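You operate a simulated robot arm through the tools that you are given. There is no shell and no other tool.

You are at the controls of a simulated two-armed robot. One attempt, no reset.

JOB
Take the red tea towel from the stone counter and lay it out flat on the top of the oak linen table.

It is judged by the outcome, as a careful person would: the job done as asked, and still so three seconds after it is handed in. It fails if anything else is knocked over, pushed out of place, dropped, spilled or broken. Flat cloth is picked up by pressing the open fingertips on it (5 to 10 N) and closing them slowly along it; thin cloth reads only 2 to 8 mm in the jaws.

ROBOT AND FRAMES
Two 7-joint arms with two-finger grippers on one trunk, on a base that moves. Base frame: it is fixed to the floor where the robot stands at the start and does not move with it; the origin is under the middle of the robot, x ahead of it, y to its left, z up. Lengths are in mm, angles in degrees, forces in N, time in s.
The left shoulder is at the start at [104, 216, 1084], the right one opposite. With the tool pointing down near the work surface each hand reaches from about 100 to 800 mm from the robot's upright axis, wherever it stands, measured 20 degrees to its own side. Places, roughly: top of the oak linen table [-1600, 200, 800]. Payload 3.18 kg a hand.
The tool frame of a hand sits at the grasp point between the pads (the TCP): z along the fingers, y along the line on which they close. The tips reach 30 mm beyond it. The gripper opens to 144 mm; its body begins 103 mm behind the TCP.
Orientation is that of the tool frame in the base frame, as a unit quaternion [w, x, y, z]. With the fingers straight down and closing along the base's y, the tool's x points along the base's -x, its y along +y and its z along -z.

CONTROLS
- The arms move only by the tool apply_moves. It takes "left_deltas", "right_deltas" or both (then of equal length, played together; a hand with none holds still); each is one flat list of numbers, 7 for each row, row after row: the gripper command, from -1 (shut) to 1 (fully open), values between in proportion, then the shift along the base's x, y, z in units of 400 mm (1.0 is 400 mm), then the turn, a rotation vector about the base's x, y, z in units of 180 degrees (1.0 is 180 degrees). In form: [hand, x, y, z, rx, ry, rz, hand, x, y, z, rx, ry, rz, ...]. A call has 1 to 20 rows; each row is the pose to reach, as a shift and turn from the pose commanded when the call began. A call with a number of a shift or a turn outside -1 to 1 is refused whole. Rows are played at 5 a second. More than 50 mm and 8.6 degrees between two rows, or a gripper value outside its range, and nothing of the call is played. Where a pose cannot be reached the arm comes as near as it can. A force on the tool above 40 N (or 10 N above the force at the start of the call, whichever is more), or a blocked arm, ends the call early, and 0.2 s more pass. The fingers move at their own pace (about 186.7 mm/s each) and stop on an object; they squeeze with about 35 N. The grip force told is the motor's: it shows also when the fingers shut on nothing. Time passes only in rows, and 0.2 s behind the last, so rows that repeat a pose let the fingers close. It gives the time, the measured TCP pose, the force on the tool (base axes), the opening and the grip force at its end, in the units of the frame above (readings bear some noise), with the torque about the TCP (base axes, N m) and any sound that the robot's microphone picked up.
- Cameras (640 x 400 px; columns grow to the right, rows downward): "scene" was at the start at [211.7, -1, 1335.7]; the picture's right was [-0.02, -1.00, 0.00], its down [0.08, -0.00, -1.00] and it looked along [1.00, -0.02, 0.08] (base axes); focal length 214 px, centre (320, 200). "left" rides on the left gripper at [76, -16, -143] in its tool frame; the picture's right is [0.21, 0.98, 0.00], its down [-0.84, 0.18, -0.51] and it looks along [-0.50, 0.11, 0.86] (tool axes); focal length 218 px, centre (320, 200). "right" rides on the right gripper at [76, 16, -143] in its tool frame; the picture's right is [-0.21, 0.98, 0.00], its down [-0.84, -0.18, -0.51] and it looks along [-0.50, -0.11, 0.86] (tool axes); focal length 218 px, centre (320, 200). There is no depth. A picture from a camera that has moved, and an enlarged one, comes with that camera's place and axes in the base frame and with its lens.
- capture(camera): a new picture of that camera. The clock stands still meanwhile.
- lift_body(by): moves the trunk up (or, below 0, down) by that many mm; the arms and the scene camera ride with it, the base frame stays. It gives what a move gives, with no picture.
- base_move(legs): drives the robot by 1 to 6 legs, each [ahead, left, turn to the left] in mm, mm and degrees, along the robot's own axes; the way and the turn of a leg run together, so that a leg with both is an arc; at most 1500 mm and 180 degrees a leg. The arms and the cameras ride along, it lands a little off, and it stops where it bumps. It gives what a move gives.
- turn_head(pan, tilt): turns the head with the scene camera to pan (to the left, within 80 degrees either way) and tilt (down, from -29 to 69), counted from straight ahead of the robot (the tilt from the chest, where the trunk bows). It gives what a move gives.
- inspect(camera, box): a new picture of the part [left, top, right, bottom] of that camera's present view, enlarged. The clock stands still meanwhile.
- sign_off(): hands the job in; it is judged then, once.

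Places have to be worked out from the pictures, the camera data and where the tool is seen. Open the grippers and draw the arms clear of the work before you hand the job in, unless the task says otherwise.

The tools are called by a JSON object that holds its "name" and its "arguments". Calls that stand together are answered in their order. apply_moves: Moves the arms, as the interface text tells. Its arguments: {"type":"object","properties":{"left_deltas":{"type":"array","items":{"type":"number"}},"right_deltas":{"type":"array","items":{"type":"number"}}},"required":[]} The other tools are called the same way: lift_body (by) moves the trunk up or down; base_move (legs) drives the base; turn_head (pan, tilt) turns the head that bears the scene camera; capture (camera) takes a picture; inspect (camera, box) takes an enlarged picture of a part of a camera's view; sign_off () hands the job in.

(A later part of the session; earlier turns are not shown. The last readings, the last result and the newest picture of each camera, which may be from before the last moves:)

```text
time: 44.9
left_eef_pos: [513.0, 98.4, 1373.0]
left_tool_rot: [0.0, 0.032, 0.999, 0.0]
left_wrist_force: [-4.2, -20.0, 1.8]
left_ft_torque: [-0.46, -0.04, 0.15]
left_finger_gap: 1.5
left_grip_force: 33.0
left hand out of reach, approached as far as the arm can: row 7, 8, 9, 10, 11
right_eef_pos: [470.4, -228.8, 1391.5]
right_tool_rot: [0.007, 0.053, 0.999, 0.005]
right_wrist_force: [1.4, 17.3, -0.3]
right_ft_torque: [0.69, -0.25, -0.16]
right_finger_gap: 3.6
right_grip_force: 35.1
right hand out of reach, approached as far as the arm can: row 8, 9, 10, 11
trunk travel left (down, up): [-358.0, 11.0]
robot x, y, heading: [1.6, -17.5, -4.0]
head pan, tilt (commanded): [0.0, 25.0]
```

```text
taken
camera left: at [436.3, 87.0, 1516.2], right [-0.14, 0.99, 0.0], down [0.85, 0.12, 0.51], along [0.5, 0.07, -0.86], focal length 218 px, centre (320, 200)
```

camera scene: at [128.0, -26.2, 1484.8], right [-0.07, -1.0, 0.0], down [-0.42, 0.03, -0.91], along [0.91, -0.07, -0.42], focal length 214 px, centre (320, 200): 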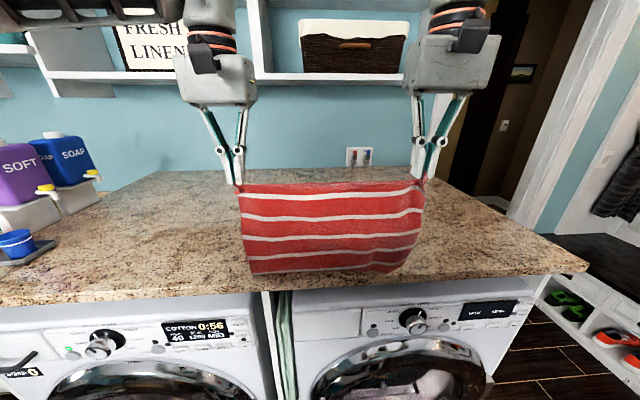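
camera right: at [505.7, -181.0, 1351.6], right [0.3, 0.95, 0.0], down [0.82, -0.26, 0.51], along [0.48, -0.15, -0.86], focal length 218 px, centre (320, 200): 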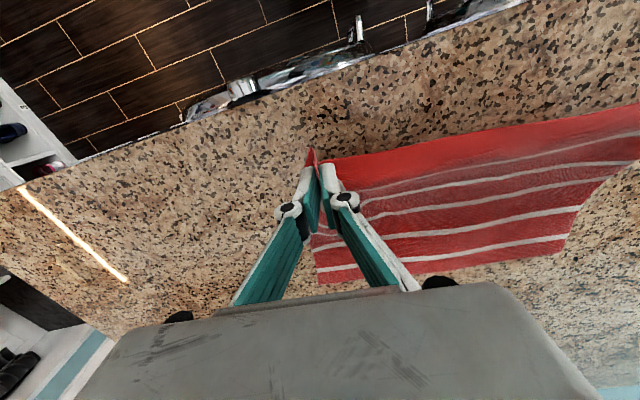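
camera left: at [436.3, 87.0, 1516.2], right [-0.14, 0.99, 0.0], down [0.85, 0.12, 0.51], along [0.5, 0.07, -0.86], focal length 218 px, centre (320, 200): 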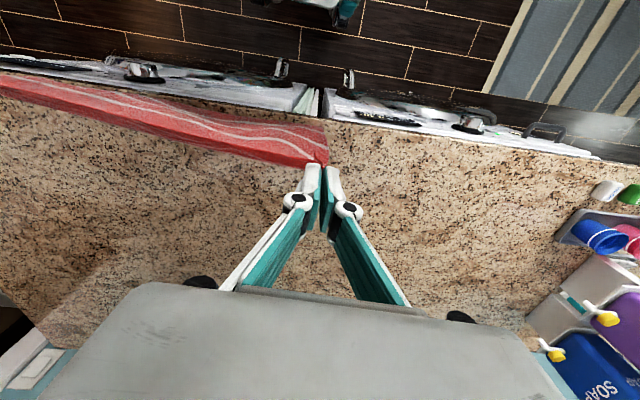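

The reach limit pulled the hands apart, to about 327 mm between them with 20 N of tension. I'll lower a bit at once to bring them back to the commanded spacing.

{"name": "apply_moves", "arguments": {"left_deltas": [-1, 0, 0, -0.08, 0, 0, 0, -1, 0, 0, -0.16, 0, 0, 0, -1, 0, 0, -0.16, 0, 0, 0], "right_deltas": [-1, 0, 0, -0.08, 0, 0, 0, -1, 0, 0, -0.16, 0, 0, 0, -1, 0, 0, -0.16, 0, 0, 0]}}

{"name": "inspect", "arguments": {"camera": "scene", "box": [200, 130, 460, 293]}}

```text
time: 45.7
left_eef_pos: [519.2, 102.6, 1306.7]
left_tool_rot: [-0.001, 0.032, 0.999, -0.001]
left_wrist_force: [-3.2, -22.3, 1.2]
left_ft_torque: [-0.66, 0.07, 0.18]
left_finger_gap: 1.1
left_grip_force: 33.5
right_eef_pos: [476.2, -228.6, 1326.1]
right_tool_rot: [0.001, 0.048, 0.999, 0.002]
right_wrist_force: [2.5, 21.9, -1.3]
right_ft_torque: [0.7, -0.15, -0.2]
right_finger_gap: 4.2
right_grip_force: 35.3
trunk travel left (down, up): [-358.0, 11.0]
robot x, y, heading: [-2.6, -17.3, -4.3]
head pan, tilt (commanded): [0.0, 25.0]
```

```text
2.45 times, centred on (330, 212) of scene
camera zoom: at [133.2, -23.7, 1484.3], right [-0.07, -1.0, 0.0], down [-0.42, 0.03, -0.91], along [0.9, -0.07, -0.42], focal length 526 px, centre (296, 172)
```

zoom: 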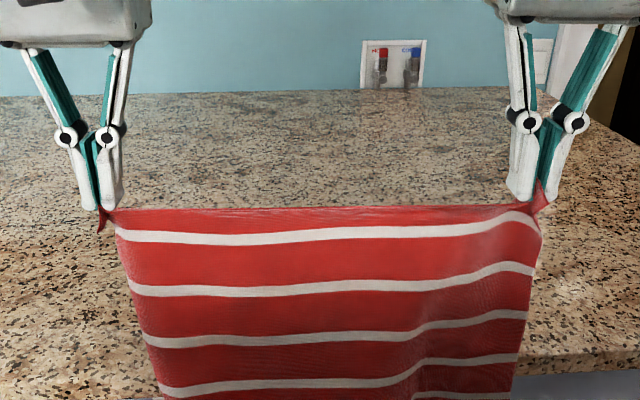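

The clipped pose became the new command, so I'll move the hands inward explicitly and even out their heights to release the tension.

{"name": "apply_moves", "arguments": {"left_deltas": [-1, -0.008, -0.02, 0.012, 0, 0, 0, -1, -0.016, -0.04, 0.025, 0, 0, 0, -1, -0.016, -0.04, 0.025, 0, 0, 0], "right_deltas": [-1, 0.008, 0.02, -0.012, 0, 0, 0, -1, 0.016, 0.04, -0.025, 0, 0, 0, -1, 0.016, 0.04, -0.025, 0, 0, 0]}}

{"name": "inspect", "arguments": {"camera": "scene", "box": [200, 130, 460, 293]}}

{"name": "inspect", "arguments": {"camera": "left", "box": [200, 100, 440, 250]}}

{"name": "inspect", "arguments": {"camera": "right", "box": [200, 100, 440, 250]}}

```text
time: 46.5
left_eef_pos: [513.4, 85.9, 1317.6]
left_tool_rot: [-0.001, 0.031, 1.0, 0.0]
left_wrist_force: [-0.1, -2.0, -0.1]
left_ft_torque: [-0.03, 0.04, 0.01]
left_finger_gap: 1.1
left_grip_force: 33.1
right_eef_pos: [484.4, -212.1, 1315.2]
right_tool_rot: [0.0, 0.048, 0.999, 0.001]
right_wrist_force: [0.7, 2.5, 0.7]
right_ft_torque: [0.04, -0.01, -0.02]
right_finger_gap: 3.5
right_grip_force: 30.3
trunk travel left (down, up): [-358.0, 11.0]
robot x, y, heading: [3.1, -14.1, -4.3]
head pan, tilt (commanded): [0.0, 25.0]
```

```text
2.45 times, centred on (330, 212) of scene
camera zoom: at [133.4, -24.3, 1484.2], right [-0.07, -1.0, 0.0], down [-0.42, 0.03, -0.91], along [0.9, -0.07, -0.42], focal length 526 px, centre (296, 172)
```

zoom: 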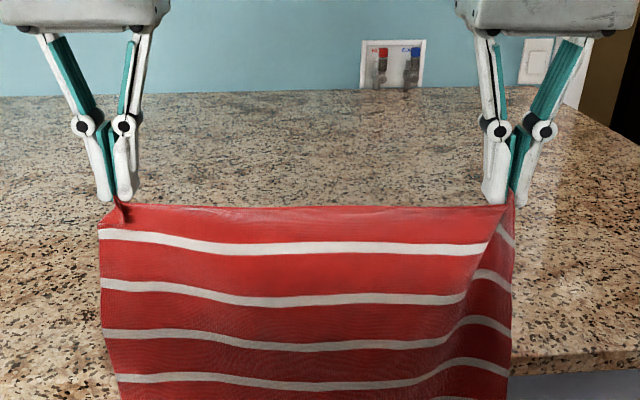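

```text
2.67 times, centred on (320, 175) of left
camera zoom: at [438.2, 74.2, 1460.1], right [-0.15, 0.99, 0.0], down [0.85, 0.13, 0.51], along [0.5, 0.08, -0.86], focal length 582 px, centre (320, 267)
```

zoom: 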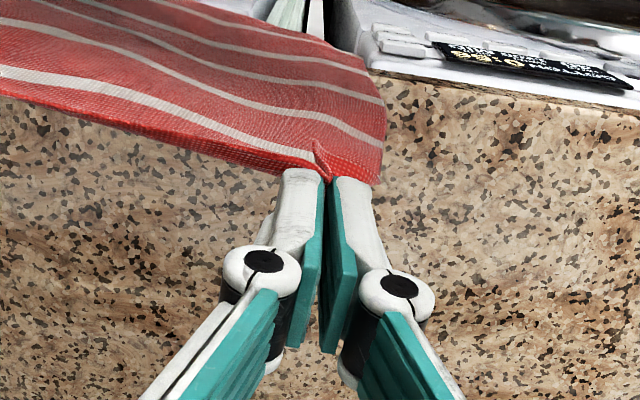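

```text
2.67 times, centred on (320, 175) of right
camera zoom: at [409.4, -189.2, 1458.6], right [0.3, 0.95, 0.0], down [0.82, -0.26, 0.51], along [0.48, -0.15, -0.86], focal length 582 px, centre (320, 267)
```

zoom: 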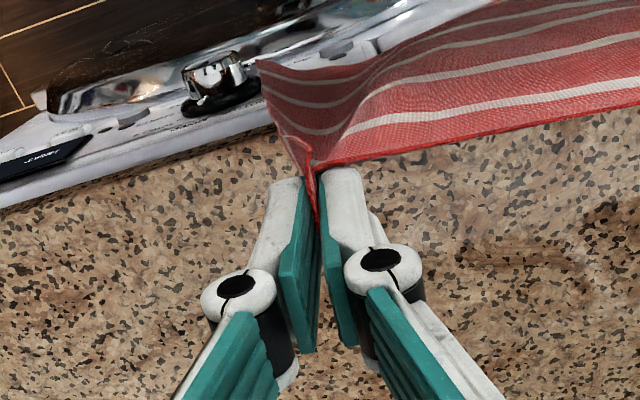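

The left grip slipped to the very tips and reads only 1.1 mm, which is risky for the drive. I'll lay the top edge back on the counter further in and regrip the left corner.

{"name": "apply_moves", "arguments": {"left_deltas": [-1, 0.06, 0, -0.03, 0, 0, 0, -1, 0.12, 0, -0.08, 0, 0, 0, -1, 0.18, 0, -0.13, 0, 0, 0, -1, 0.24, 0, -0.19, 0, 0, 0, -1, 0.3, 0, -0.25, 0, 0, 0, -1, 0.35, 0, -0.32, 0, 0, 0, -1, 0.4, 0, -0.39, 0, 0, 0, -1, 0.42, 0, -0.44, 0, 0, 0, -1, 0.42, 0, -0.44, 0, 0, 0], "right_deltas": [-1, 0.06, 0, -0.03, 0, 0, 0, -1, 0.12, 0, -0.08, 0, 0, 0, -1, 0.18, 0, -0.13, 0, 0, 0, -1, 0.24, 0, -0.19, 0, 0, 0, -1, 0.3, 0, -0.25, 0, 0, 0, -1, 0.35, 0, -0.32, 0, 0, 0, -1, 0.4, 0, -0.39, 0, 0, 0, -1, 0.42, 0, -0.435, 0, 0, 0, -1, 0.42, 0, -0.435, 0, 0, 0]}}

{"name": "capture", "arguments": {"camera": "scene"}}

{"name": "capture", "arguments": {"camera": "left"}}

{"name": "capture", "arguments": {"camera": "right"}}

```text
time: 48.5
left_eef_pos: [671.7, 86.4, 1161.9]
left_tool_rot: [0.0, 0.03, 1.0, -0.001]
left_wrist_force: [-0.4, -1.3, 0.0]
left_ft_torque: [-0.02, 0.01, 0.01]
left_finger_gap: 1.2
left_grip_force: 33.5
left hand out of reach, approached as far as the arm can: row 7, 8, 9
right_eef_pos: [652.6, -213.1, 1146.7]
right_tool_rot: [0.001, 0.047, 0.999, 0.0]
right_wrist_force: [-0.9, 0.6, -1.0]
right_ft_torque: [0.03, 0.0, -0.05]
right_finger_gap: 0.5
right_grip_force: 26.7
trunk travel left (down, up): [-358.0, 11.0]
robot x, y, heading: [6.4, -15.2, -4.1]
head pan, tilt (commanded): [0.0, 25.0]
```

```text
taken
camera scene: at [132.9, -23.9, 1484.3], right [-0.07, -1.0, 0.0], down [-0.42, 0.03, -0.91], along [0.9, -0.07, -0.42], focal length 214 px, centre (320, 200)
```

scene: 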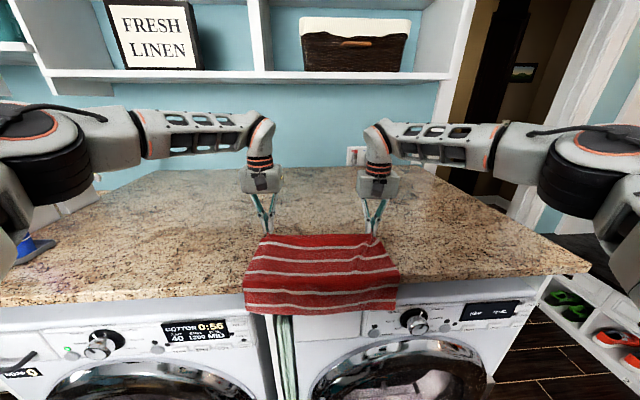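

```text
taken
camera left: at [595.0, 73.8, 1304.9], right [-0.15, 0.99, 0.0], down [0.85, 0.13, 0.51], along [0.5, 0.07, -0.86], focal length 218 px, centre (320, 200)
```

left: 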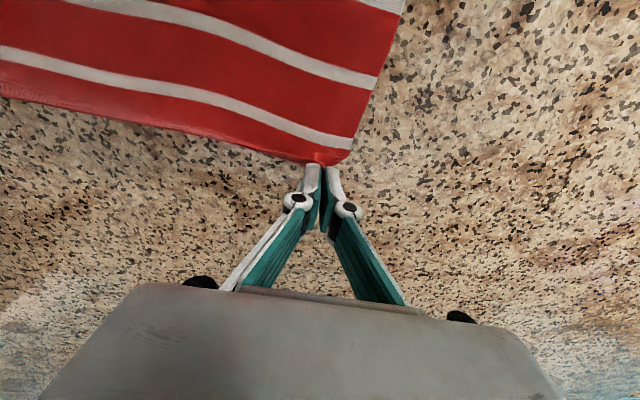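

```text
taken
camera right: at [577.3, -188.8, 1287.5], right [0.3, 0.95, 0.0], down [0.82, -0.26, 0.51], along [0.49, -0.15, -0.86], focal length 218 px, centre (320, 200)
```

right: 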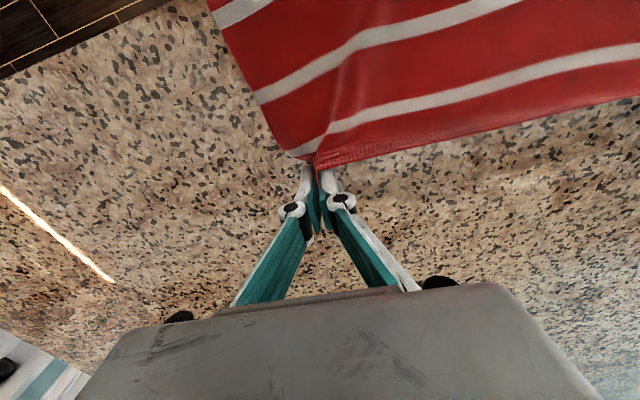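

Both grips are now at the tips only (1.2 and 0.5 mm), so I'll regrip both. I'll draw back slightly to stay within reach, lower the edge to the counter and release.

{"name": "apply_moves", "arguments": {"left_deltas": [-1, -0.04, 0, -0.02, 0, 0, 0, -1, -0.08, 0, -0.04, 0, 0, 0, -1, -0.1, 0, -0.065, 0, 0, 0, -1, -0.1, 0, -0.065, 0, 0, 0], "right_deltas": [-1, -0.02, 0, -0.01, 0, 0, 0, -1, -0.04, 0, -0.02, 0, 0, 0, -1, -0.06, 0, -0.03, 0, 0, 0, -1, -0.06, 0, -0.03, 0, 0, 0]}}

{"name": "capture", "arguments": {"camera": "scene"}}

{"name": "inspect", "arguments": {"camera": "left", "box": [200, 50, 440, 200]}}

{"name": "inspect", "arguments": {"camera": "right", "box": [200, 50, 440, 200]}}

```text
time: 49.5
left_eef_pos: [630.5, 86.3, 1135.8]
left_tool_rot: [0.0, 0.032, 1.0, 0.0]
left_wrist_force: [-0.7, -1.1, 0.0]
left_ft_torque: [0.0, 0.0, 0.0]
left_finger_gap: 1.3
left_grip_force: 33.6
right_eef_pos: [630.3, -212.1, 1131.9]
right_tool_rot: [0.0, 0.047, 0.999, 0.001]
right_wrist_force: [0.8, 1.0, 0.5]
right_ft_torque: [-0.09, -0.01, -0.02]
right_finger_gap: 6.0
right_grip_force: 38.1
trunk travel left (down, up): [-358.0, 11.0]
robot x, y, heading: [4.7, -14.8, -4.2]
head pan, tilt (commanded): [0.0, 25.0]
```

```text
taken
camera scene: at [133.1, -23.9, 1484.3], right [-0.07, -1.0, 0.0], down [-0.42, 0.03, -0.91], along [0.9, -0.07, -0.42], focal length 214 px, centre (320, 200)
```

scene: 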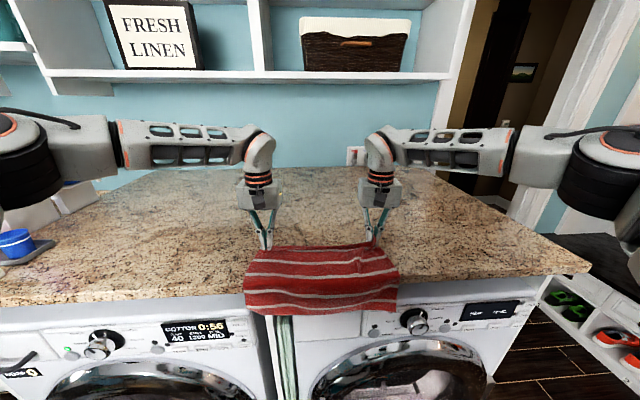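

```text
2.67 times, centred on (320, 125) of left
camera zoom: at [554.5, 74.1, 1278.5], right [-0.15, 0.99, 0.0], down [0.85, 0.13, 0.51], along [0.5, 0.07, -0.86], focal length 582 px, centre (320, 400)
```

zoom: 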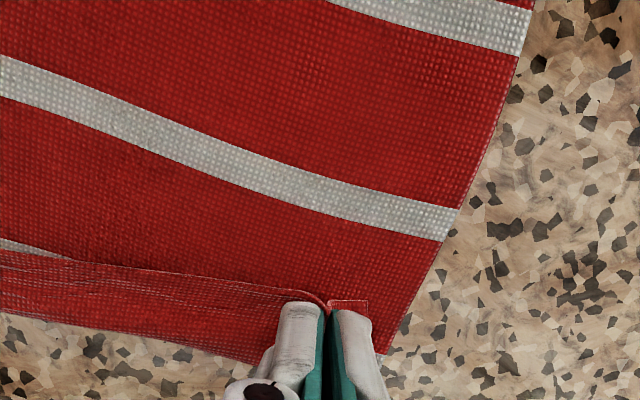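

```text
2.67 times, centred on (320, 125) of right
camera zoom: at [553.6, -188.2, 1273.8], right [0.3, 0.95, 0.0], down [0.82, -0.26, 0.51], along [0.48, -0.15, -0.86], focal length 582 px, centre (320, 400)
```

zoom: 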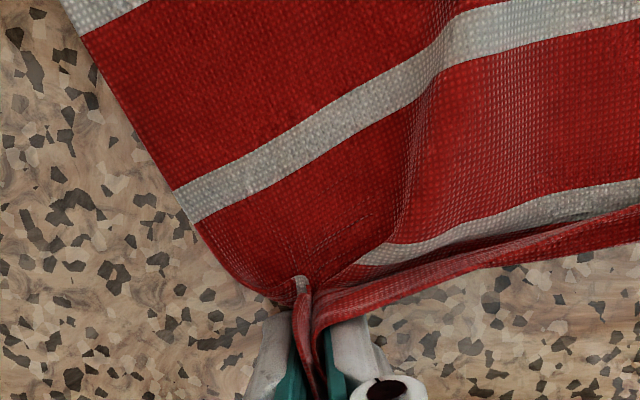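

Drawing back folded the edge over a little. Creeping the base forward about 40 mm would pull it flat and keep the arms in reach, so I'll check floor clearance first.

{"name": "turn_head", "arguments": {"pan": 0, "tilt": 69}}

{"name": "capture", "arguments": {"camera": "scene"}}

```text
time: 50.6
left_eef_pos: [630.2, 84.9, 1136.3]
left_tool_rot: [0.0, 0.031, 1.0, 0.0]
left_wrist_force: [-0.1, -1.1, 0.2]
left_ft_torque: [-0.05, -0.02, -0.02]
left_finger_gap: 1.2
left_grip_force: 33.2
right_eef_pos: [628.0, -212.1, 1131.5]
right_tool_rot: [0.0, 0.048, 0.999, 0.001]
right_wrist_force: [-0.5, -3.0, 8.7]
right_ft_torque: [0.12, -0.02, -0.01]
right_finger_gap: 0.7
right_grip_force: 32.2
trunk travel left (down, up): [-358.0, 11.0]
robot x, y, heading: [1.1, -16.7, -4.4]
head pan, tilt (commanded): [0.0, 68.8]
```

```text
taken
camera scene: at [97.0, -21.3, 1424.9], right [-0.07, -1.0, 0.0], down [-0.93, 0.07, -0.36], along [0.36, -0.03, -0.93], focal length 214 px, centre (320, 200)
```

scene: 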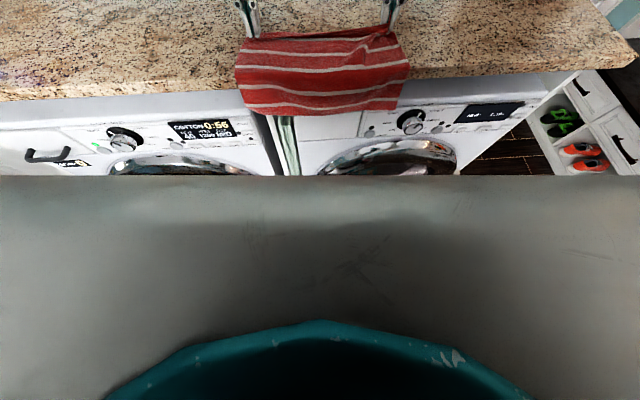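

The chest hides the base, but at x≈40 it should still clear the washers, whose fronts are near x≈480. I'll lift the tips slightly and creep 40 mm forward, which pulls the folded edge flat.

{"name": "apply_moves", "arguments": {"left_deltas": [-1, 0, 0, 0.01, 0, 0, 0, -1, 0, 0, 0.02, 0, 0, 0], "right_deltas": [-1, 0, 0, 0.015, 0, 0, 0, -1, 0, 0, 0.03, 0, 0, 0]}}

{"name": "base_move", "arguments": {"legs": [[40, 0, 0]]}}

{"name": "turn_head", "arguments": {"pan": 0, "tilt": 35}}

{"name": "capture", "arguments": {"camera": "scene"}}

{"name": "inspect", "arguments": {"camera": "left", "box": [200, 50, 440, 200]}}

{"name": "inspect", "arguments": {"camera": "right", "box": [200, 50, 440, 200]}}

```text
time: 51.2
left_eef_pos: [630.4, 85.1, 1143.1]
left_tool_rot: [-0.001, 0.032, 0.999, 0.0]
left_wrist_force: [0.7, -0.3, -0.7]
left_ft_torque: [-0.07, 0.04, 0.0]
left_finger_gap: 1.3
left_grip_force: 33.4
right_eef_pos: [627.9, -211.7, 1143.1]
right_tool_rot: [0.001, 0.047, 0.999, 0.0]
right_wrist_force: [-2.0, 1.7, -3.0]
right_ft_torque: [-0.06, 0.03, 0.0]
right_finger_gap: 0.4
right_grip_force: 30.2
trunk travel left (down, up): [-358.0, 11.0]
robot x, y, heading: [2.8, -13.7, -4.4]
head pan, tilt (commanded): [0.0, 68.8]
```

```text
time: 52.1
left_eef_pos: [671.9, 82.9, 1142.1]
left_tool_rot: [-0.002, 0.032, 0.999, 0.0]
left_wrist_force: [0.1, -1.5, 0.0]
left_ft_torque: [-0.03, 0.03, -0.01]
left_finger_gap: 1.3
left_grip_force: 33.3
right_eef_pos: [670.8, -215.5, 1140.6]
right_tool_rot: [-0.001, 0.046, 0.999, 0.0]
right_wrist_force: [-0.5, -1.0, 1.3]
right_ft_torque: [-0.03, 0.12, 0.02]
right_finger_gap: 3.2
right_grip_force: 40.8
trunk travel left (down, up): [-358.0, 11.0]
robot x, y, heading: [40.4, -21.3, -4.4]
head pan, tilt (commanded): [0.0, 68.8]
```

```text
time: 53.1
left_eef_pos: [669.9, 82.8, 1142.2]
left_tool_rot: [-0.001, 0.031, 1.0, 0.0]
left_wrist_force: [-0.6, -0.8, 0.1]
left_ft_torque: [-0.02, 0.03, 0.0]
left_finger_gap: 1.4
left_grip_force: 33.5
right_eef_pos: [669.1, -215.4, 1143.2]
right_tool_rot: [0.0, 0.046, 0.999, 0.0]
right_wrist_force: [-0.4, -0.9, 2.1]
right_ft_torque: [0.12, 0.05, 0.02]
right_finger_gap: 4.6
right_grip_force: 43.4
trunk travel left (down, up): [-358.0, 11.0]
robot x, y, heading: [43.0, -16.3, -4.0]
head pan, tilt (commanded): [0.0, 35.0]
```

```text
taken
camera scene: at [169.6, -26.9, 1468.4], right [-0.07, -1.0, 0.0], down [-0.57, 0.04, -0.82], along [0.82, -0.06, -0.57], focal length 214 px, centre (320, 200)
```

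scene: 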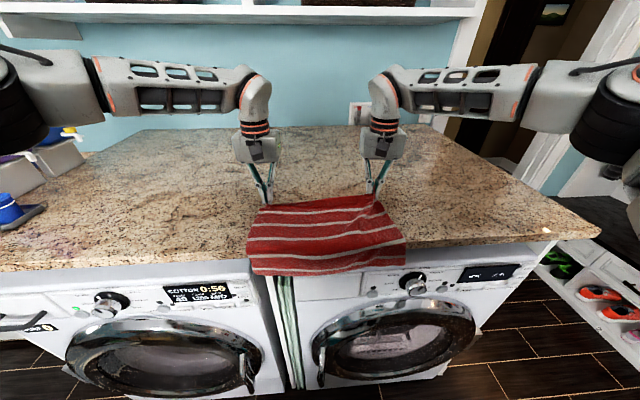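

```text
2.67 times, centred on (320, 125) of left
camera zoom: at [594.8, 71.0, 1285.8], right [-0.15, 0.99, 0.0], down [0.85, 0.13, 0.51], along [0.5, 0.07, -0.86], focal length 582 px, centre (320, 400)
```

zoom: 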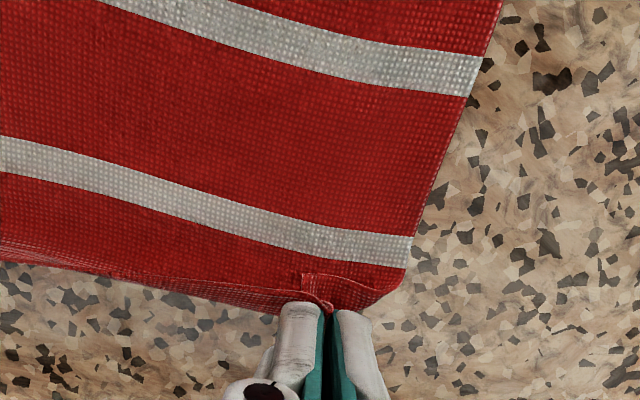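

```text
2.67 times, centred on (320, 125) of right
camera zoom: at [594.3, -190.9, 1284.8], right [0.3, 0.95, 0.0], down [0.82, -0.26, 0.51], along [0.48, -0.15, -0.86], focal length 582 px, centre (320, 400)
```

zoom: 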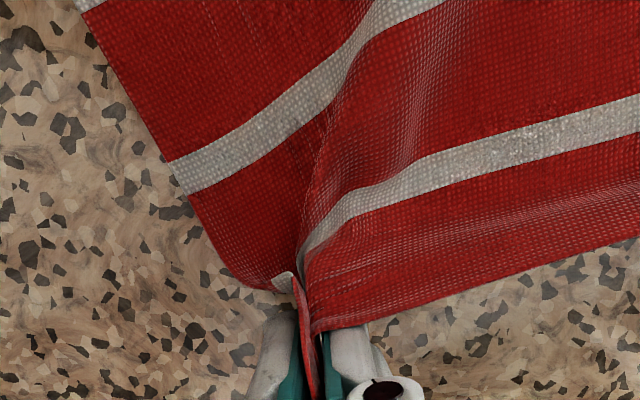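

The edge is unfolded. I'll release both hands, lift a little and look at the corners.

{"name": "apply_moves", "arguments": {"left_deltas": [-0.9, 0, 0, -0.01, 0, 0, 0, -0.75, 0, 0, -0.01, 0, 0, 0, -0.6, 0, 0, -0.01, 0, 0, 0, -0.4, 0, 0, 0, 0, 0, 0, -0.15, 0, 0, 0.04, 0, 0, 0, -0.15, 0, 0, 0.1, 0, 0, 0, -0.15, 0, 0, 0.1, 0, 0, 0], "right_deltas": [-0.9, 0, 0, -0.01, 0, 0, 0, -0.75, 0, 0, -0.01, 0, 0, 0, -0.6, 0, 0, -0.01, 0, 0, 0, -0.4, 0, 0, 0, 0, 0, 0, -0.15, 0, 0, 0.04, 0, 0, 0, -0.15, 0, 0, 0.1, 0, 0, 0, -0.15, 0, 0, 0.1, 0, 0, 0]}}

{"name": "capture", "arguments": {"camera": "left"}}

{"name": "capture", "arguments": {"camera": "right"}}

{"name": "inspect", "arguments": {"camera": "scene", "box": [220, 150, 440, 288]}}

```text
time: 54.7
left_eef_pos: [672.3, 82.0, 1183.8]
left_tool_rot: [-0.001, 0.032, 0.999, 0.0]
left_wrist_force: [0.6, 0.2, -0.6]
left_ft_torque: [0.01, -0.01, 0.0]
left_finger_gap: 61.0
left_grip_force: 0.0
right_eef_pos: [669.7, -213.4, 1182.0]
right_tool_rot: [0.0, 0.047, 0.999, 0.001]
right_wrist_force: [0.1, 0.6, -0.9]
right_ft_torque: [-0.02, -0.01, 0.01]
right_finger_gap: 61.2
right_grip_force: 0.1
trunk travel left (down, up): [-358.0, 11.0]
robot x, y, heading: [39.2, -16.8, -4.5]
head pan, tilt (commanded): [0.0, 35.0]
```

```text
taken
camera left: at [596.1, 70.1, 1325.5], right [-0.15, 0.99, 0.0], down [0.85, 0.13, 0.51], along [0.5, 0.07, -0.86], focal length 218 px, centre (320, 200)
```

left: 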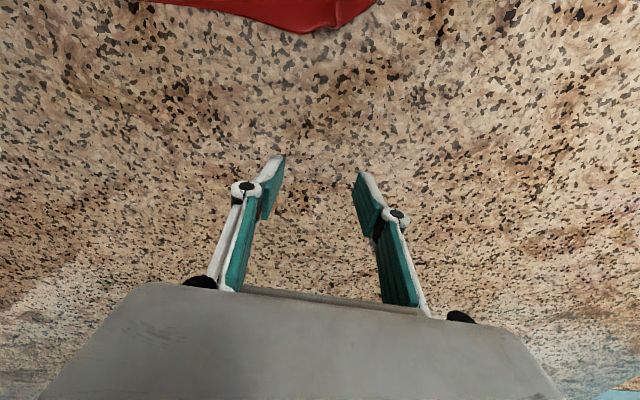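

```text
taken
camera right: at [595.3, -189.9, 1325.0], right [0.3, 0.95, 0.0], down [0.82, -0.26, 0.51], along [0.48, -0.15, -0.86], focal length 218 px, centre (320, 200)
```

right: 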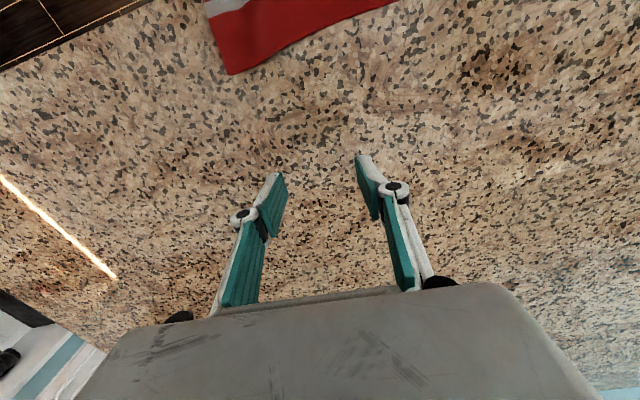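

```text
2.90 times, centred on (330, 219) of scene
camera zoom: at [170.0, -26.9, 1468.4], right [-0.07, -1.0, 0.0], down [-0.57, 0.04, -0.82], along [0.82, -0.06, -0.57], focal length 622 px, centre (291, 145)
```

zoom: 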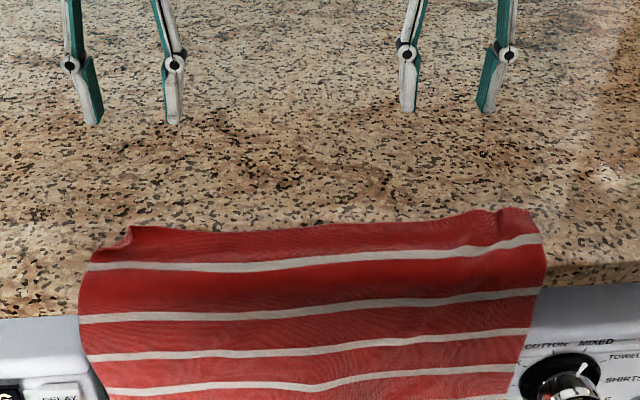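

Once released, the towel started sliding off the counter; its edge is already at about x 565. I'll move both hands back and down as fast as allowed to pin it before it falls.

{"name": "apply_moves", "arguments": {"left_deltas": [-0.15, -0.115, 0, -0.035, 0, 0, 0, -0.15, -0.23, 0, -0.07, 0, 0, 0, -0.15, -0.345, 0, -0.11, 0, 0, 0, -0.15, -0.41, 0, -0.142, 0, 0, 0], "right_deltas": [-0.15, -0.115, 0, -0.035, 0, 0, 0, -0.15, -0.23, 0, -0.07, 0, 0, 0, -0.15, -0.345, 0, -0.11, 0, 0, 0, -0.15, -0.41, 0, -0.138, 0, 0, 0]}}

{"name": "capture", "arguments": {"camera": "scene"}}

{"name": "capture", "arguments": {"camera": "left"}}

{"name": "capture", "arguments": {"camera": "right"}}

```text
time: 55.7
left_eef_pos: [508.9, 80.8, 1129.6]
left_tool_rot: [0.003, 0.03, 1.0, -0.002]
left_wrist_force: [8.1, 9.3, 27.7]
left_ft_torque: [1.32, -0.27, -0.56]
left_finger_gap: 60.9
left_grip_force: 10.5
right_eef_pos: [508.3, -215.7, 1129.6]
right_tool_rot: [0.002, 0.048, 0.999, 0.001]
right_wrist_force: [2.7, -11.9, 22.0]
right_ft_torque: [-1.33, -0.16, 0.02]
right_finger_gap: 60.3
right_grip_force: 9.8
trunk travel left (down, up): [-358.0, 11.0]
robot x, y, heading: [42.7, -20.4, -4.4]
head pan, tilt (commanded): [0.0, 35.0]
```

```text
taken
camera scene: at [169.5, -26.7, 1469.0], right [-0.07, -1.0, 0.0], down [-0.57, 0.04, -0.82], along [0.82, -0.06, -0.57], focal length 214 px, centre (320, 200)
```

scene: 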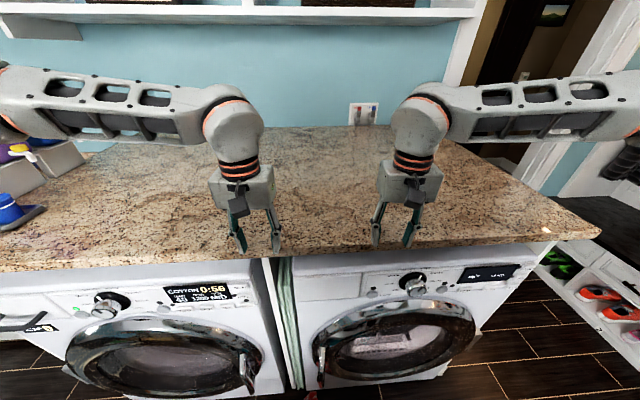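

```text
taken
camera left: at [431.5, 70.2, 1271.6], right [-0.15, 0.99, 0.0], down [0.85, 0.13, 0.51], along [0.51, 0.07, -0.86], focal length 218 px, centre (320, 200)
```

left: 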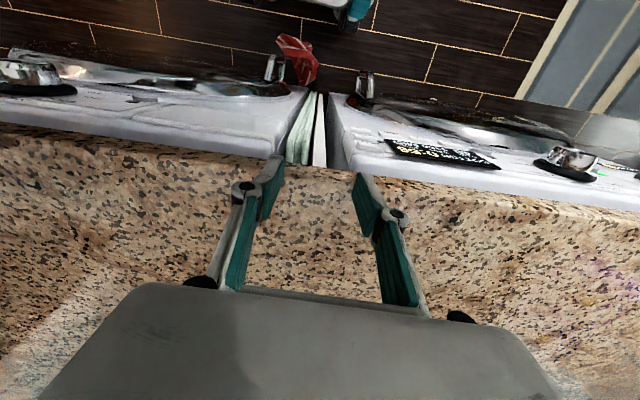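

```text
taken
camera right: at [431.7, -191.3, 1271.3], right [0.3, 0.95, 0.0], down [0.82, -0.26, 0.51], along [0.49, -0.15, -0.86], focal length 218 px, centre (320, 200)
```

right: 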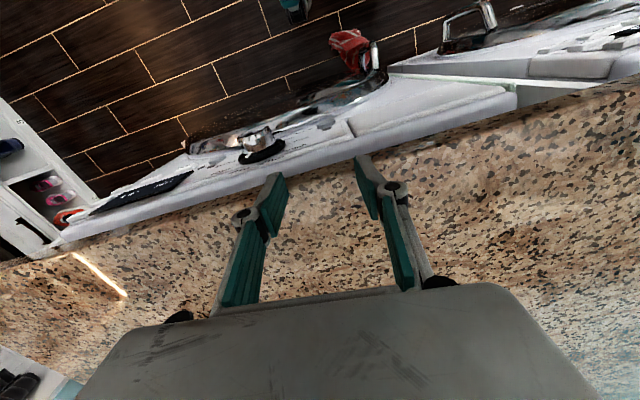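

The towel slipped off and went down between the robot and the washers. I'll lift off the counter and see where it landed.

{"name": "apply_moves", "arguments": {"left_deltas": [-0.15, 0, 0, 0.05, 0, 0, 0, -0.15, 0, 0, 0.15, 0, 0, 0, -0.15, 0, 0, 0.25, 0, 0, 0, -0.15, 0, 0, 0.35, 0, 0, 0], "right_deltas": [-0.15, 0, 0, 0.05, 0, 0, 0, -0.15, 0, 0, 0.15, 0, 0, 0, -0.15, 0, 0, 0.25, 0, 0, 0, -0.15, 0, 0, 0.35, 0, 0, 0]}}

{"name": "capture", "arguments": {"camera": "left"}}

{"name": "capture", "arguments": {"camera": "right"}}

{"name": "capture", "arguments": {"camera": "scene"}}

```text
time: 56.7
left_eef_pos: [504.9, 82.6, 1267.8]
left_tool_rot: [-0.001, 0.032, 1.0, 0.0]
left_wrist_force: [-0.9, 0.6, 0.4]
left_ft_torque: [0.01, -0.03, 0.0]
left_finger_gap: 61.5
left_grip_force: 0.1
right_eef_pos: [501.9, -215.8, 1268.5]
right_tool_rot: [0.0, 0.046, 0.999, 0.0]
right_wrist_force: [-0.2, -0.4, -0.5]
right_ft_torque: [0.0, -0.02, 0.0]
right_finger_gap: 61.0
right_grip_force: 0.0
trunk travel left (down, up): [-358.0, 11.0]
robot x, y, heading: [42.4, -19.3, -4.1]
head pan, tilt (commanded): [0.0, 35.0]
```

```text
taken
camera left: at [428.9, 70.5, 1410.2], right [-0.15, 0.99, 0.0], down [0.85, 0.13, 0.51], along [0.5, 0.07, -0.86], focal length 218 px, centre (320, 200)
```

left: 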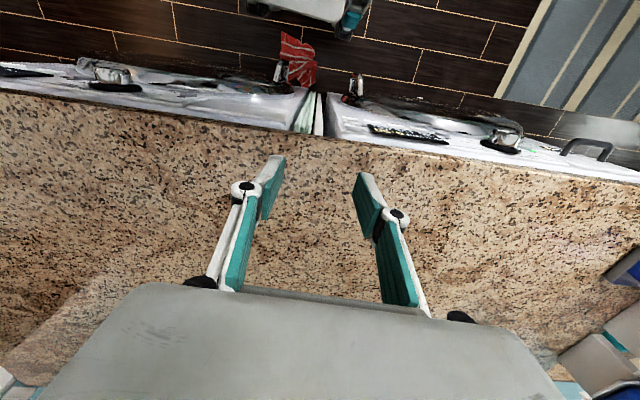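

```text
taken
camera right: at [427.6, -191.8, 1411.1], right [0.3, 0.95, 0.0], down [0.82, -0.26, 0.51], along [0.48, -0.15, -0.86], focal length 218 px, centre (320, 200)
```

right: 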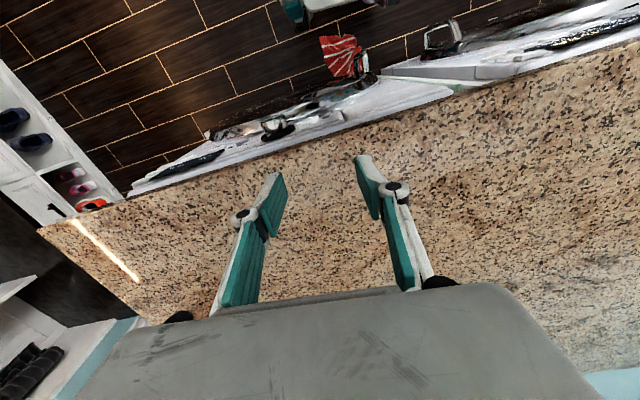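

```text
taken
camera scene: at [167.7, -26.7, 1468.6], right [-0.07, -1.0, 0.0], down [-0.57, 0.04, -0.82], along [0.82, -0.06, -0.57], focal length 214 px, centre (320, 200)
```

scene: 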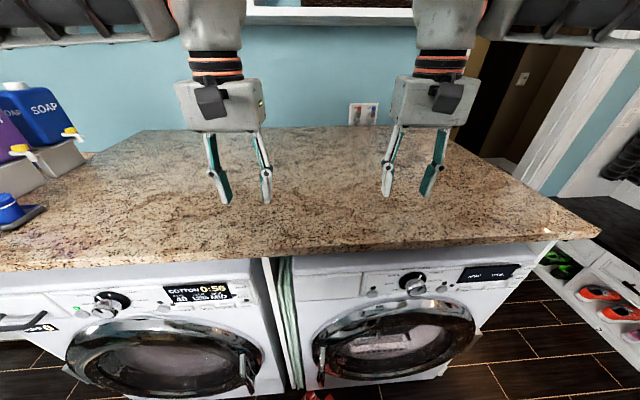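

The towel is on the floor at about (391,-52), between the robot and the washers. I'll back straight off to see it clearly.

{"name": "base_move", "arguments": {"legs": [[-420, 0, 0]]}}

{"name": "turn_head", "arguments": {"pan": 0, "tilt": 55}}

{"name": "capture", "arguments": {"camera": "scene"}}

{"name": "capture", "arguments": {"camera": "left"}}

{"name": "capture", "arguments": {"camera": "right"}}

```text
time: 59.3
left_eef_pos: [92.5, 112.8, 1266.7]
left_tool_rot: [-0.001, 0.031, 1.0, 0.0]
left_wrist_force: [0.4, -1.1, 0.8]
left_ft_torque: [0.0, -0.03, -0.01]
left_finger_gap: 61.0
left_grip_force: 0.1
right_eef_pos: [91.9, -185.6, 1267.6]
right_tool_rot: [0.0, 0.046, 0.999, 0.0]
right_wrist_force: [-0.2, 0.5, 0.3]
right_ft_torque: [0.02, -0.04, 0.0]
right_finger_gap: 61.4
right_grip_force: 0.1
trunk travel left (down, up): [-358.0, 11.0]
robot x, y, heading: [-375.6, 12.7, -4.4]
head pan, tilt (commanded): [0.0, 35.0]
```

```text
time: 60.1
left_eef_pos: [94.1, 113.2, 1266.4]
left_tool_rot: [0.0, 0.03, 1.0, 0.0]
left_wrist_force: [0.4, 0.5, -0.2]
left_ft_torque: [0.01, -0.02, 0.01]
left_finger_gap: 61.2
left_grip_force: 0.0
right_eef_pos: [91.4, -184.7, 1267.8]
right_tool_rot: [0.0, 0.046, 0.999, -0.001]
right_wrist_force: [-0.2, 0.0, 0.7]
right_ft_torque: [0.01, 0.02, 0.0]
right_finger_gap: 61.3
right_grip_force: 0.1
trunk travel left (down, up): [-358.0, 11.0]
robot x, y, heading: [-370.2, 11.6, -4.1]
head pan, tilt (commanded): [0.0, 55.0]
```

```text
taken
camera scene: at [-259.0, 4.8, 1440.3], right [-0.07, -1.0, 0.0], down [-0.82, 0.06, -0.57], along [0.57, -0.04, -0.82], focal length 214 px, centre (320, 200)
```

scene: 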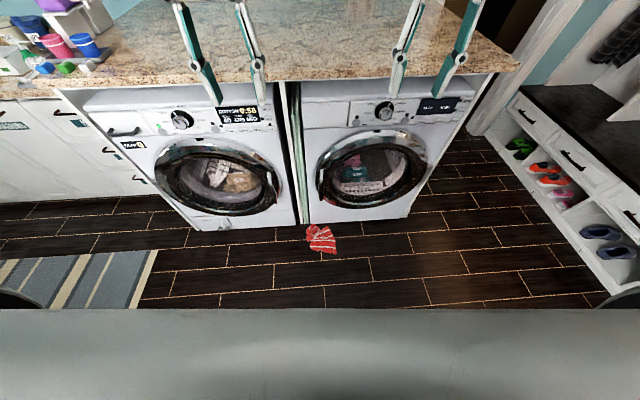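

```text
taken
camera left: at [18.3, 100.7, 1409.2], right [-0.15, 0.99, 0.0], down [0.85, 0.13, 0.51], along [0.5, 0.08, -0.86], focal length 218 px, centre (320, 200)
```

left: 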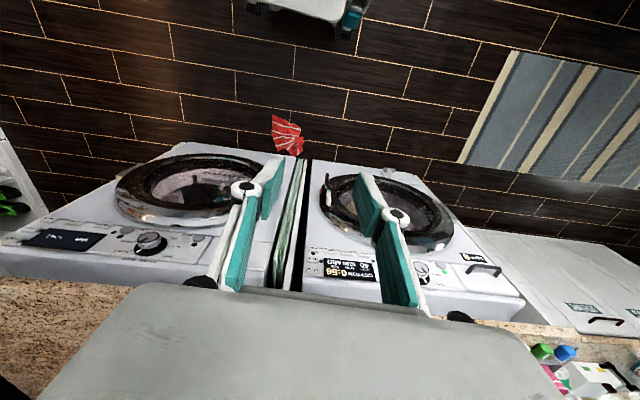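

```text
taken
camera right: at [17.0, -161.6, 1410.1], right [0.3, 0.95, 0.0], down [0.82, -0.26, 0.51], along [0.48, -0.15, -0.86], focal length 218 px, centre (320, 200)
```

right: 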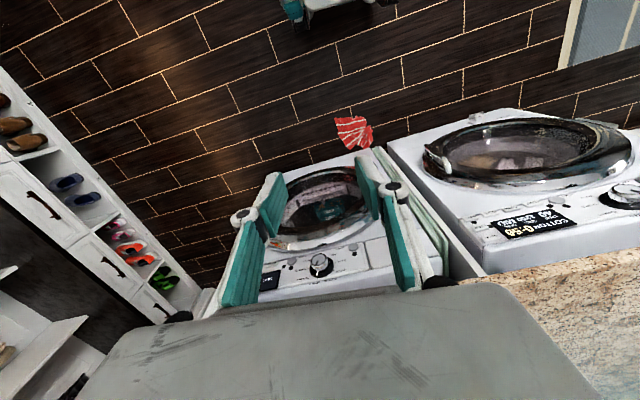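

The towel lies crumpled on the floor at about (404,-50), with open floor around it. I'll lower the trunk in stages to see whether the arms can reach down there.

{"name": "lift_body", "arguments": {"by": -190}}

```text
time: 62.2
left_eef_pos: [92.4, 112.2, 1076.7]
left_tool_rot: [0.0, 0.03, 1.0, 0.0]
left_wrist_force: [0.8, 0.1, 0.1]
left_ft_torque: [-0.01, -0.02, 0.04]
left_finger_gap: 61.2
left_grip_force: 0.0
right_eef_pos: [90.3, -184.8, 1079.3]
right_tool_rot: [0.001, 0.047, 0.999, 0.0]
right_wrist_force: [-0.8, 0.4, -0.4]
right_ft_torque: [0.0, -0.03, 0.0]
right_finger_gap: 61.1
right_grip_force: 0.1
trunk travel left (down, up): [-168.0, 201.0]
robot x, y, heading: [-368.0, 14.0, -4.0]
head pan, tilt (commanded): [0.0, 55.0]
```

Lowering didn't tilt the hands this time. I'll lower the rest of the way and check the camera pose and view.

{"name": "lift_body", "arguments": {"by": -165}}

{"name": "capture", "arguments": {"camera": "scene"}}

{"name": "capture", "arguments": {"camera": "left"}}

```text
time: 63.7
left_eef_pos: [103.5, 113.6, 918.2]
left_tool_rot: [-0.014, 0.029, 0.999, -0.001]
left_wrist_force: [6.9, 4.1, -4.9]
left_ft_torque: [-0.55, 0.69, -0.26]
left_finger_gap: 61.1
left_grip_force: 0.1
right_eef_pos: [97.2, -185.8, 922.8]
right_tool_rot: [-0.014, 0.046, 0.999, 0.001]
right_wrist_force: [-0.6, -0.5, 0.2]
right_ft_torque: [0.0, 0.0, -0.01]
right_finger_gap: 61.2
right_grip_force: 0.1
trunk travel left (down, up): [-21.0, 348.0]
robot x, y, heading: [-372.3, 10.9, -4.3]
head pan, tilt (commanded): [0.0, 55.0]
stopped: the force on the tool passed its limit at 70 N (the readings are from after the stop); the commanded pose is now the measured one
```

```text
taken
camera scene: at [-23.5, -12.2, 1057.4], right [-0.07, -1.0, 0.0], down [-0.82, 0.06, -0.57], along [0.57, -0.04, -0.82], focal length 214 px, centre (320, 200)
```

scene: 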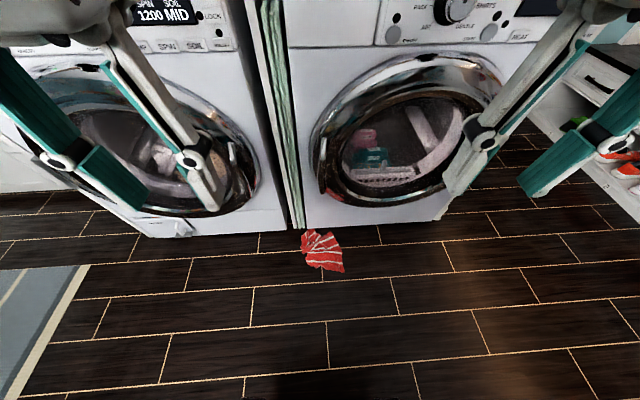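

```text
taken
camera left: at [31.1, 100.5, 1063.1], right [-0.15, 0.99, 0.0], down [0.87, 0.13, 0.48], along [0.48, 0.08, -0.88], focal length 218 px, centre (320, 200)
```

left: 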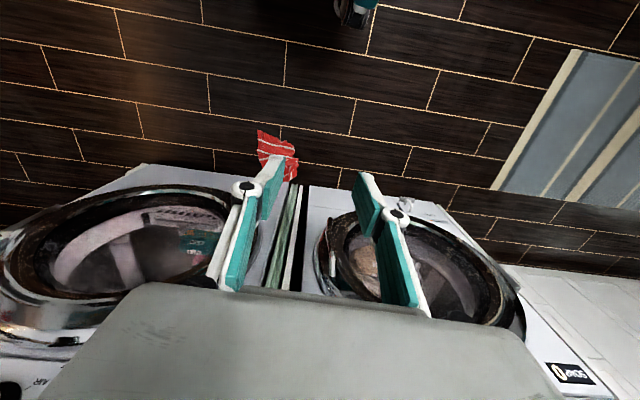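

The trunk bows forward as it lowers, so the left hand probably met the robot's own head or chest (70 N stop). I'll move both hands forward and down, clear of the body.

{"name": "apply_moves", "arguments": {"left_deltas": [-0.15, 0.03, 0, -0.03, 0, 0, 0, -0.15, 0.07, 0, -0.1, 0, 0, 0, -0.15, 0.1, 0, -0.2, 0, 0, 0, -0.15, 0.13, 0, -0.3, 0, 0, 0, -0.15, 0.16, 0, -0.4, 0, 0, 0, -0.15, 0.2, 0, -0.5, 0, 0, 0], "right_deltas": [-0.15, 0.03, 0, -0.03, 0, 0, 0, -0.15, 0.07, 0, -0.1, 0, 0, 0, -0.15, 0.1, 0, -0.2, 0, 0, 0, -0.15, 0.13, 0, -0.3, 0, 0, 0, -0.15, 0.16, 0, -0.4, 0, 0, 0, -0.15, 0.2, 0, -0.5, 0, 0, 0]}}

{"name": "capture", "arguments": {"camera": "scene"}}

```text
time: 65.1
left_eef_pos: [182.4, 112.4, 715.7]
left_tool_rot: [-0.014, 0.03, 0.999, -0.001]
left_wrist_force: [0.4, 0.3, -0.4]
left_ft_torque: [0.02, 0.04, 0.01]
left_finger_gap: 61.2
left_grip_force: 0.1
right_eef_pos: [176.5, -185.9, 720.7]
right_tool_rot: [-0.013, 0.047, 0.999, 0.0]
right_wrist_force: [0.3, 0.2, -0.6]
right_ft_torque: [-0.01, 0.02, 0.02]
right_finger_gap: 61.1
right_grip_force: 0.1
trunk travel left (down, up): [-21.0, 348.0]
robot x, y, heading: [-368.4, 10.5, -4.2]
head pan, tilt (commanded): [0.0, 55.0]
```

```text
taken
camera scene: at [-23.8, -12.5, 1057.8], right [-0.07, -1.0, 0.0], down [-0.82, 0.06, -0.57], along [0.57, -0.04, -0.82], focal length 214 px, centre (320, 200)
```

scene: 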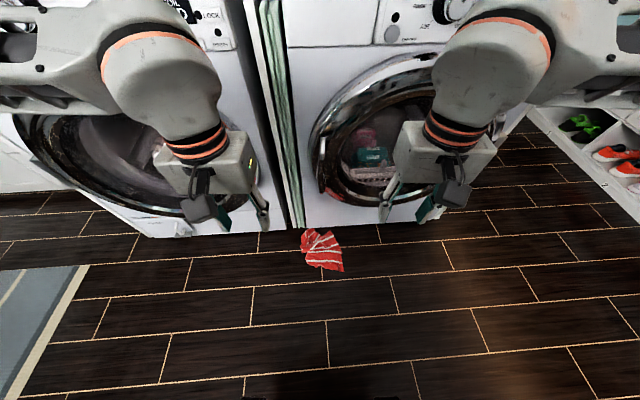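

Both hands are free again. I'll zoom in on the towel to see how it lies.

{"name": "inspect", "arguments": {"camera": "scene", "box": [270, 205, 380, 290]}}

{"name": "capture", "arguments": {"camera": "right"}}

{"name": "capture", "arguments": {"camera": "left"}}

```text
4.71 times, centred on (325, 248) of scene
camera zoom: at [-23.8, -12.5, 1057.8], right [-0.07, -1.0, 0.0], down [-0.82, 0.06, -0.57], along [0.57, -0.04, -0.82], focal length 1009 px, centre (296, -24)
```

zoom: 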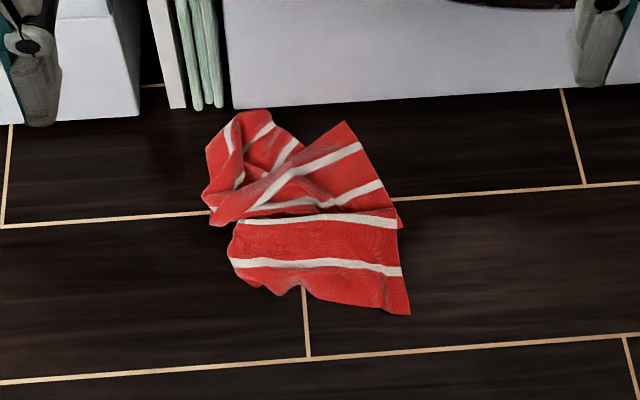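

```text
taken
camera right: at [105.3, -161.8, 864.5], right [0.3, 0.95, 0.0], down [0.83, -0.26, 0.49], along [0.46, -0.15, -0.87], focal length 218 px, centre (320, 200)
```

right: 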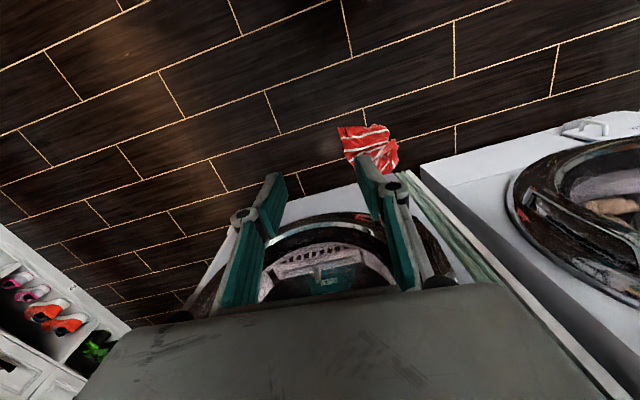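

```text
taken
camera left: at [110.5, 100.4, 861.2], right [-0.15, 0.99, 0.0], down [0.86, 0.13, 0.48], along [0.48, 0.08, -0.87], focal length 218 px, centre (320, 200)
```

left: 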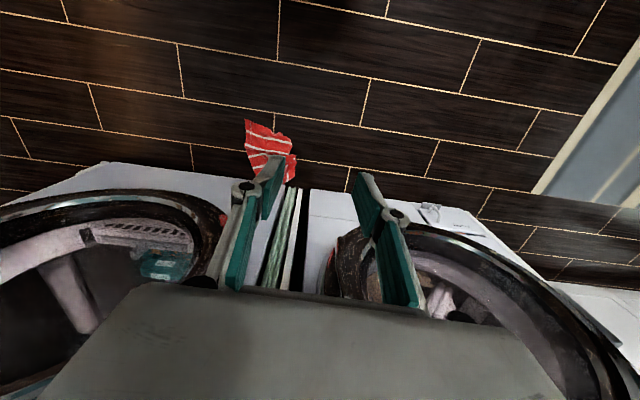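

A true corner of the towel lies at about (278,-151) on the floor. I'll lower the right hand toward it in stages to test floor reach.

{"name": "apply_moves", "arguments": {"right_deltas": [-0.15, 0.031, 0.0165, -0.095, 0, -0.0008, 0, -0.15, 0.062, 0.033, -0.19, 0, -0.0016, 0, -0.15, 0.093, 0.0495, -0.285, 0, -0.0024, 0, -0.15, 0.124, 0.066, -0.38, 0, -0.0032, 0, -0.15, 0.155, 0.0825, -0.475, 0, -0.004, 0, -0.15, 0.186, 0.099, -0.57, 0, -0.0048, 0, -0.15, 0.217, 0.1155, -0.665, 0, -0.0056, 0, -0.15, 0.248, 0.132, -0.76, 0, -0.0064, 0, -0.15, 0.279, 0.1485, -0.855, 0, -0.0072, 0, -0.15, 0.31, 0.165, -0.95, 0, -0.008, 0]}}

{"name": "capture", "arguments": {"camera": "right"}}

{"name": "capture", "arguments": {"camera": "scene"}}

```text
time: 67.3
left_eef_pos: [182.3, 112.4, 717.2]
left_tool_rot: [-0.013, 0.029, 0.999, -0.001]
left_wrist_force: [0.2, 0.1, 0.3]
left_ft_torque: [0.0, 0.0, 0.02]
left_finger_gap: 61.3
left_grip_force: 0.1
right_eef_pos: [299.1, -119.3, 342.7]
right_tool_rot: [0.001, 0.049, 0.999, 0.001]
right_wrist_force: [-0.2, 0.7, -0.1]
right_ft_torque: [0.0, -0.01, -0.03]
right_finger_gap: 61.2
right_grip_force: 0.1
trunk travel left (down, up): [-21.0, 348.0]
robot x, y, heading: [-371.3, 10.2, -4.3]
head pan, tilt (commanded): [0.0, 55.0]
```

```text
taken
camera right: at [224.2, -96.7, 484.4], right [0.3, 0.95, 0.0], down [0.82, -0.26, 0.51], along [0.48, -0.15, -0.86], focal length 218 px, centre (320, 200)
```

right: 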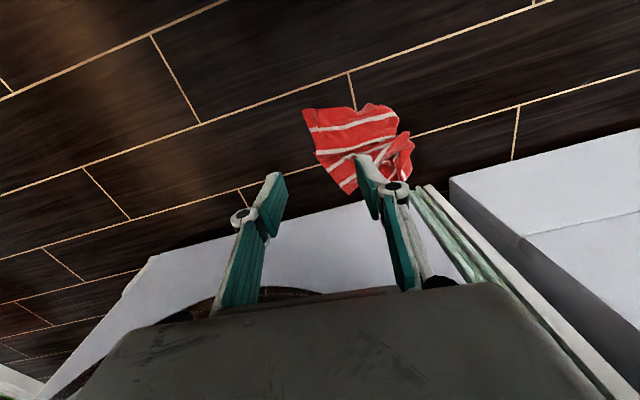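

```text
taken
camera scene: at [-24.5, -12.4, 1058.3], right [-0.07, -1.0, 0.0], down [-0.82, 0.06, -0.57], along [0.57, -0.04, -0.82], focal length 214 px, centre (320, 200)
```

scene: 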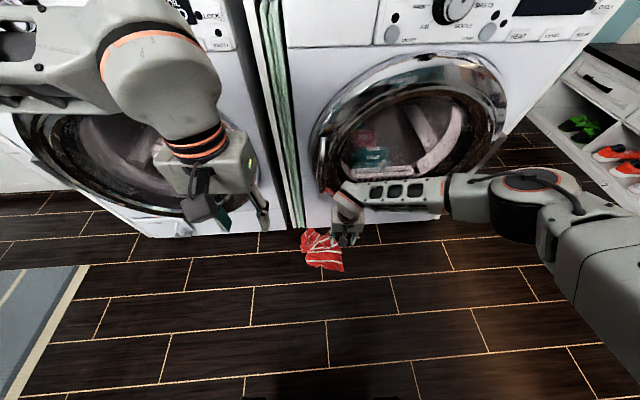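

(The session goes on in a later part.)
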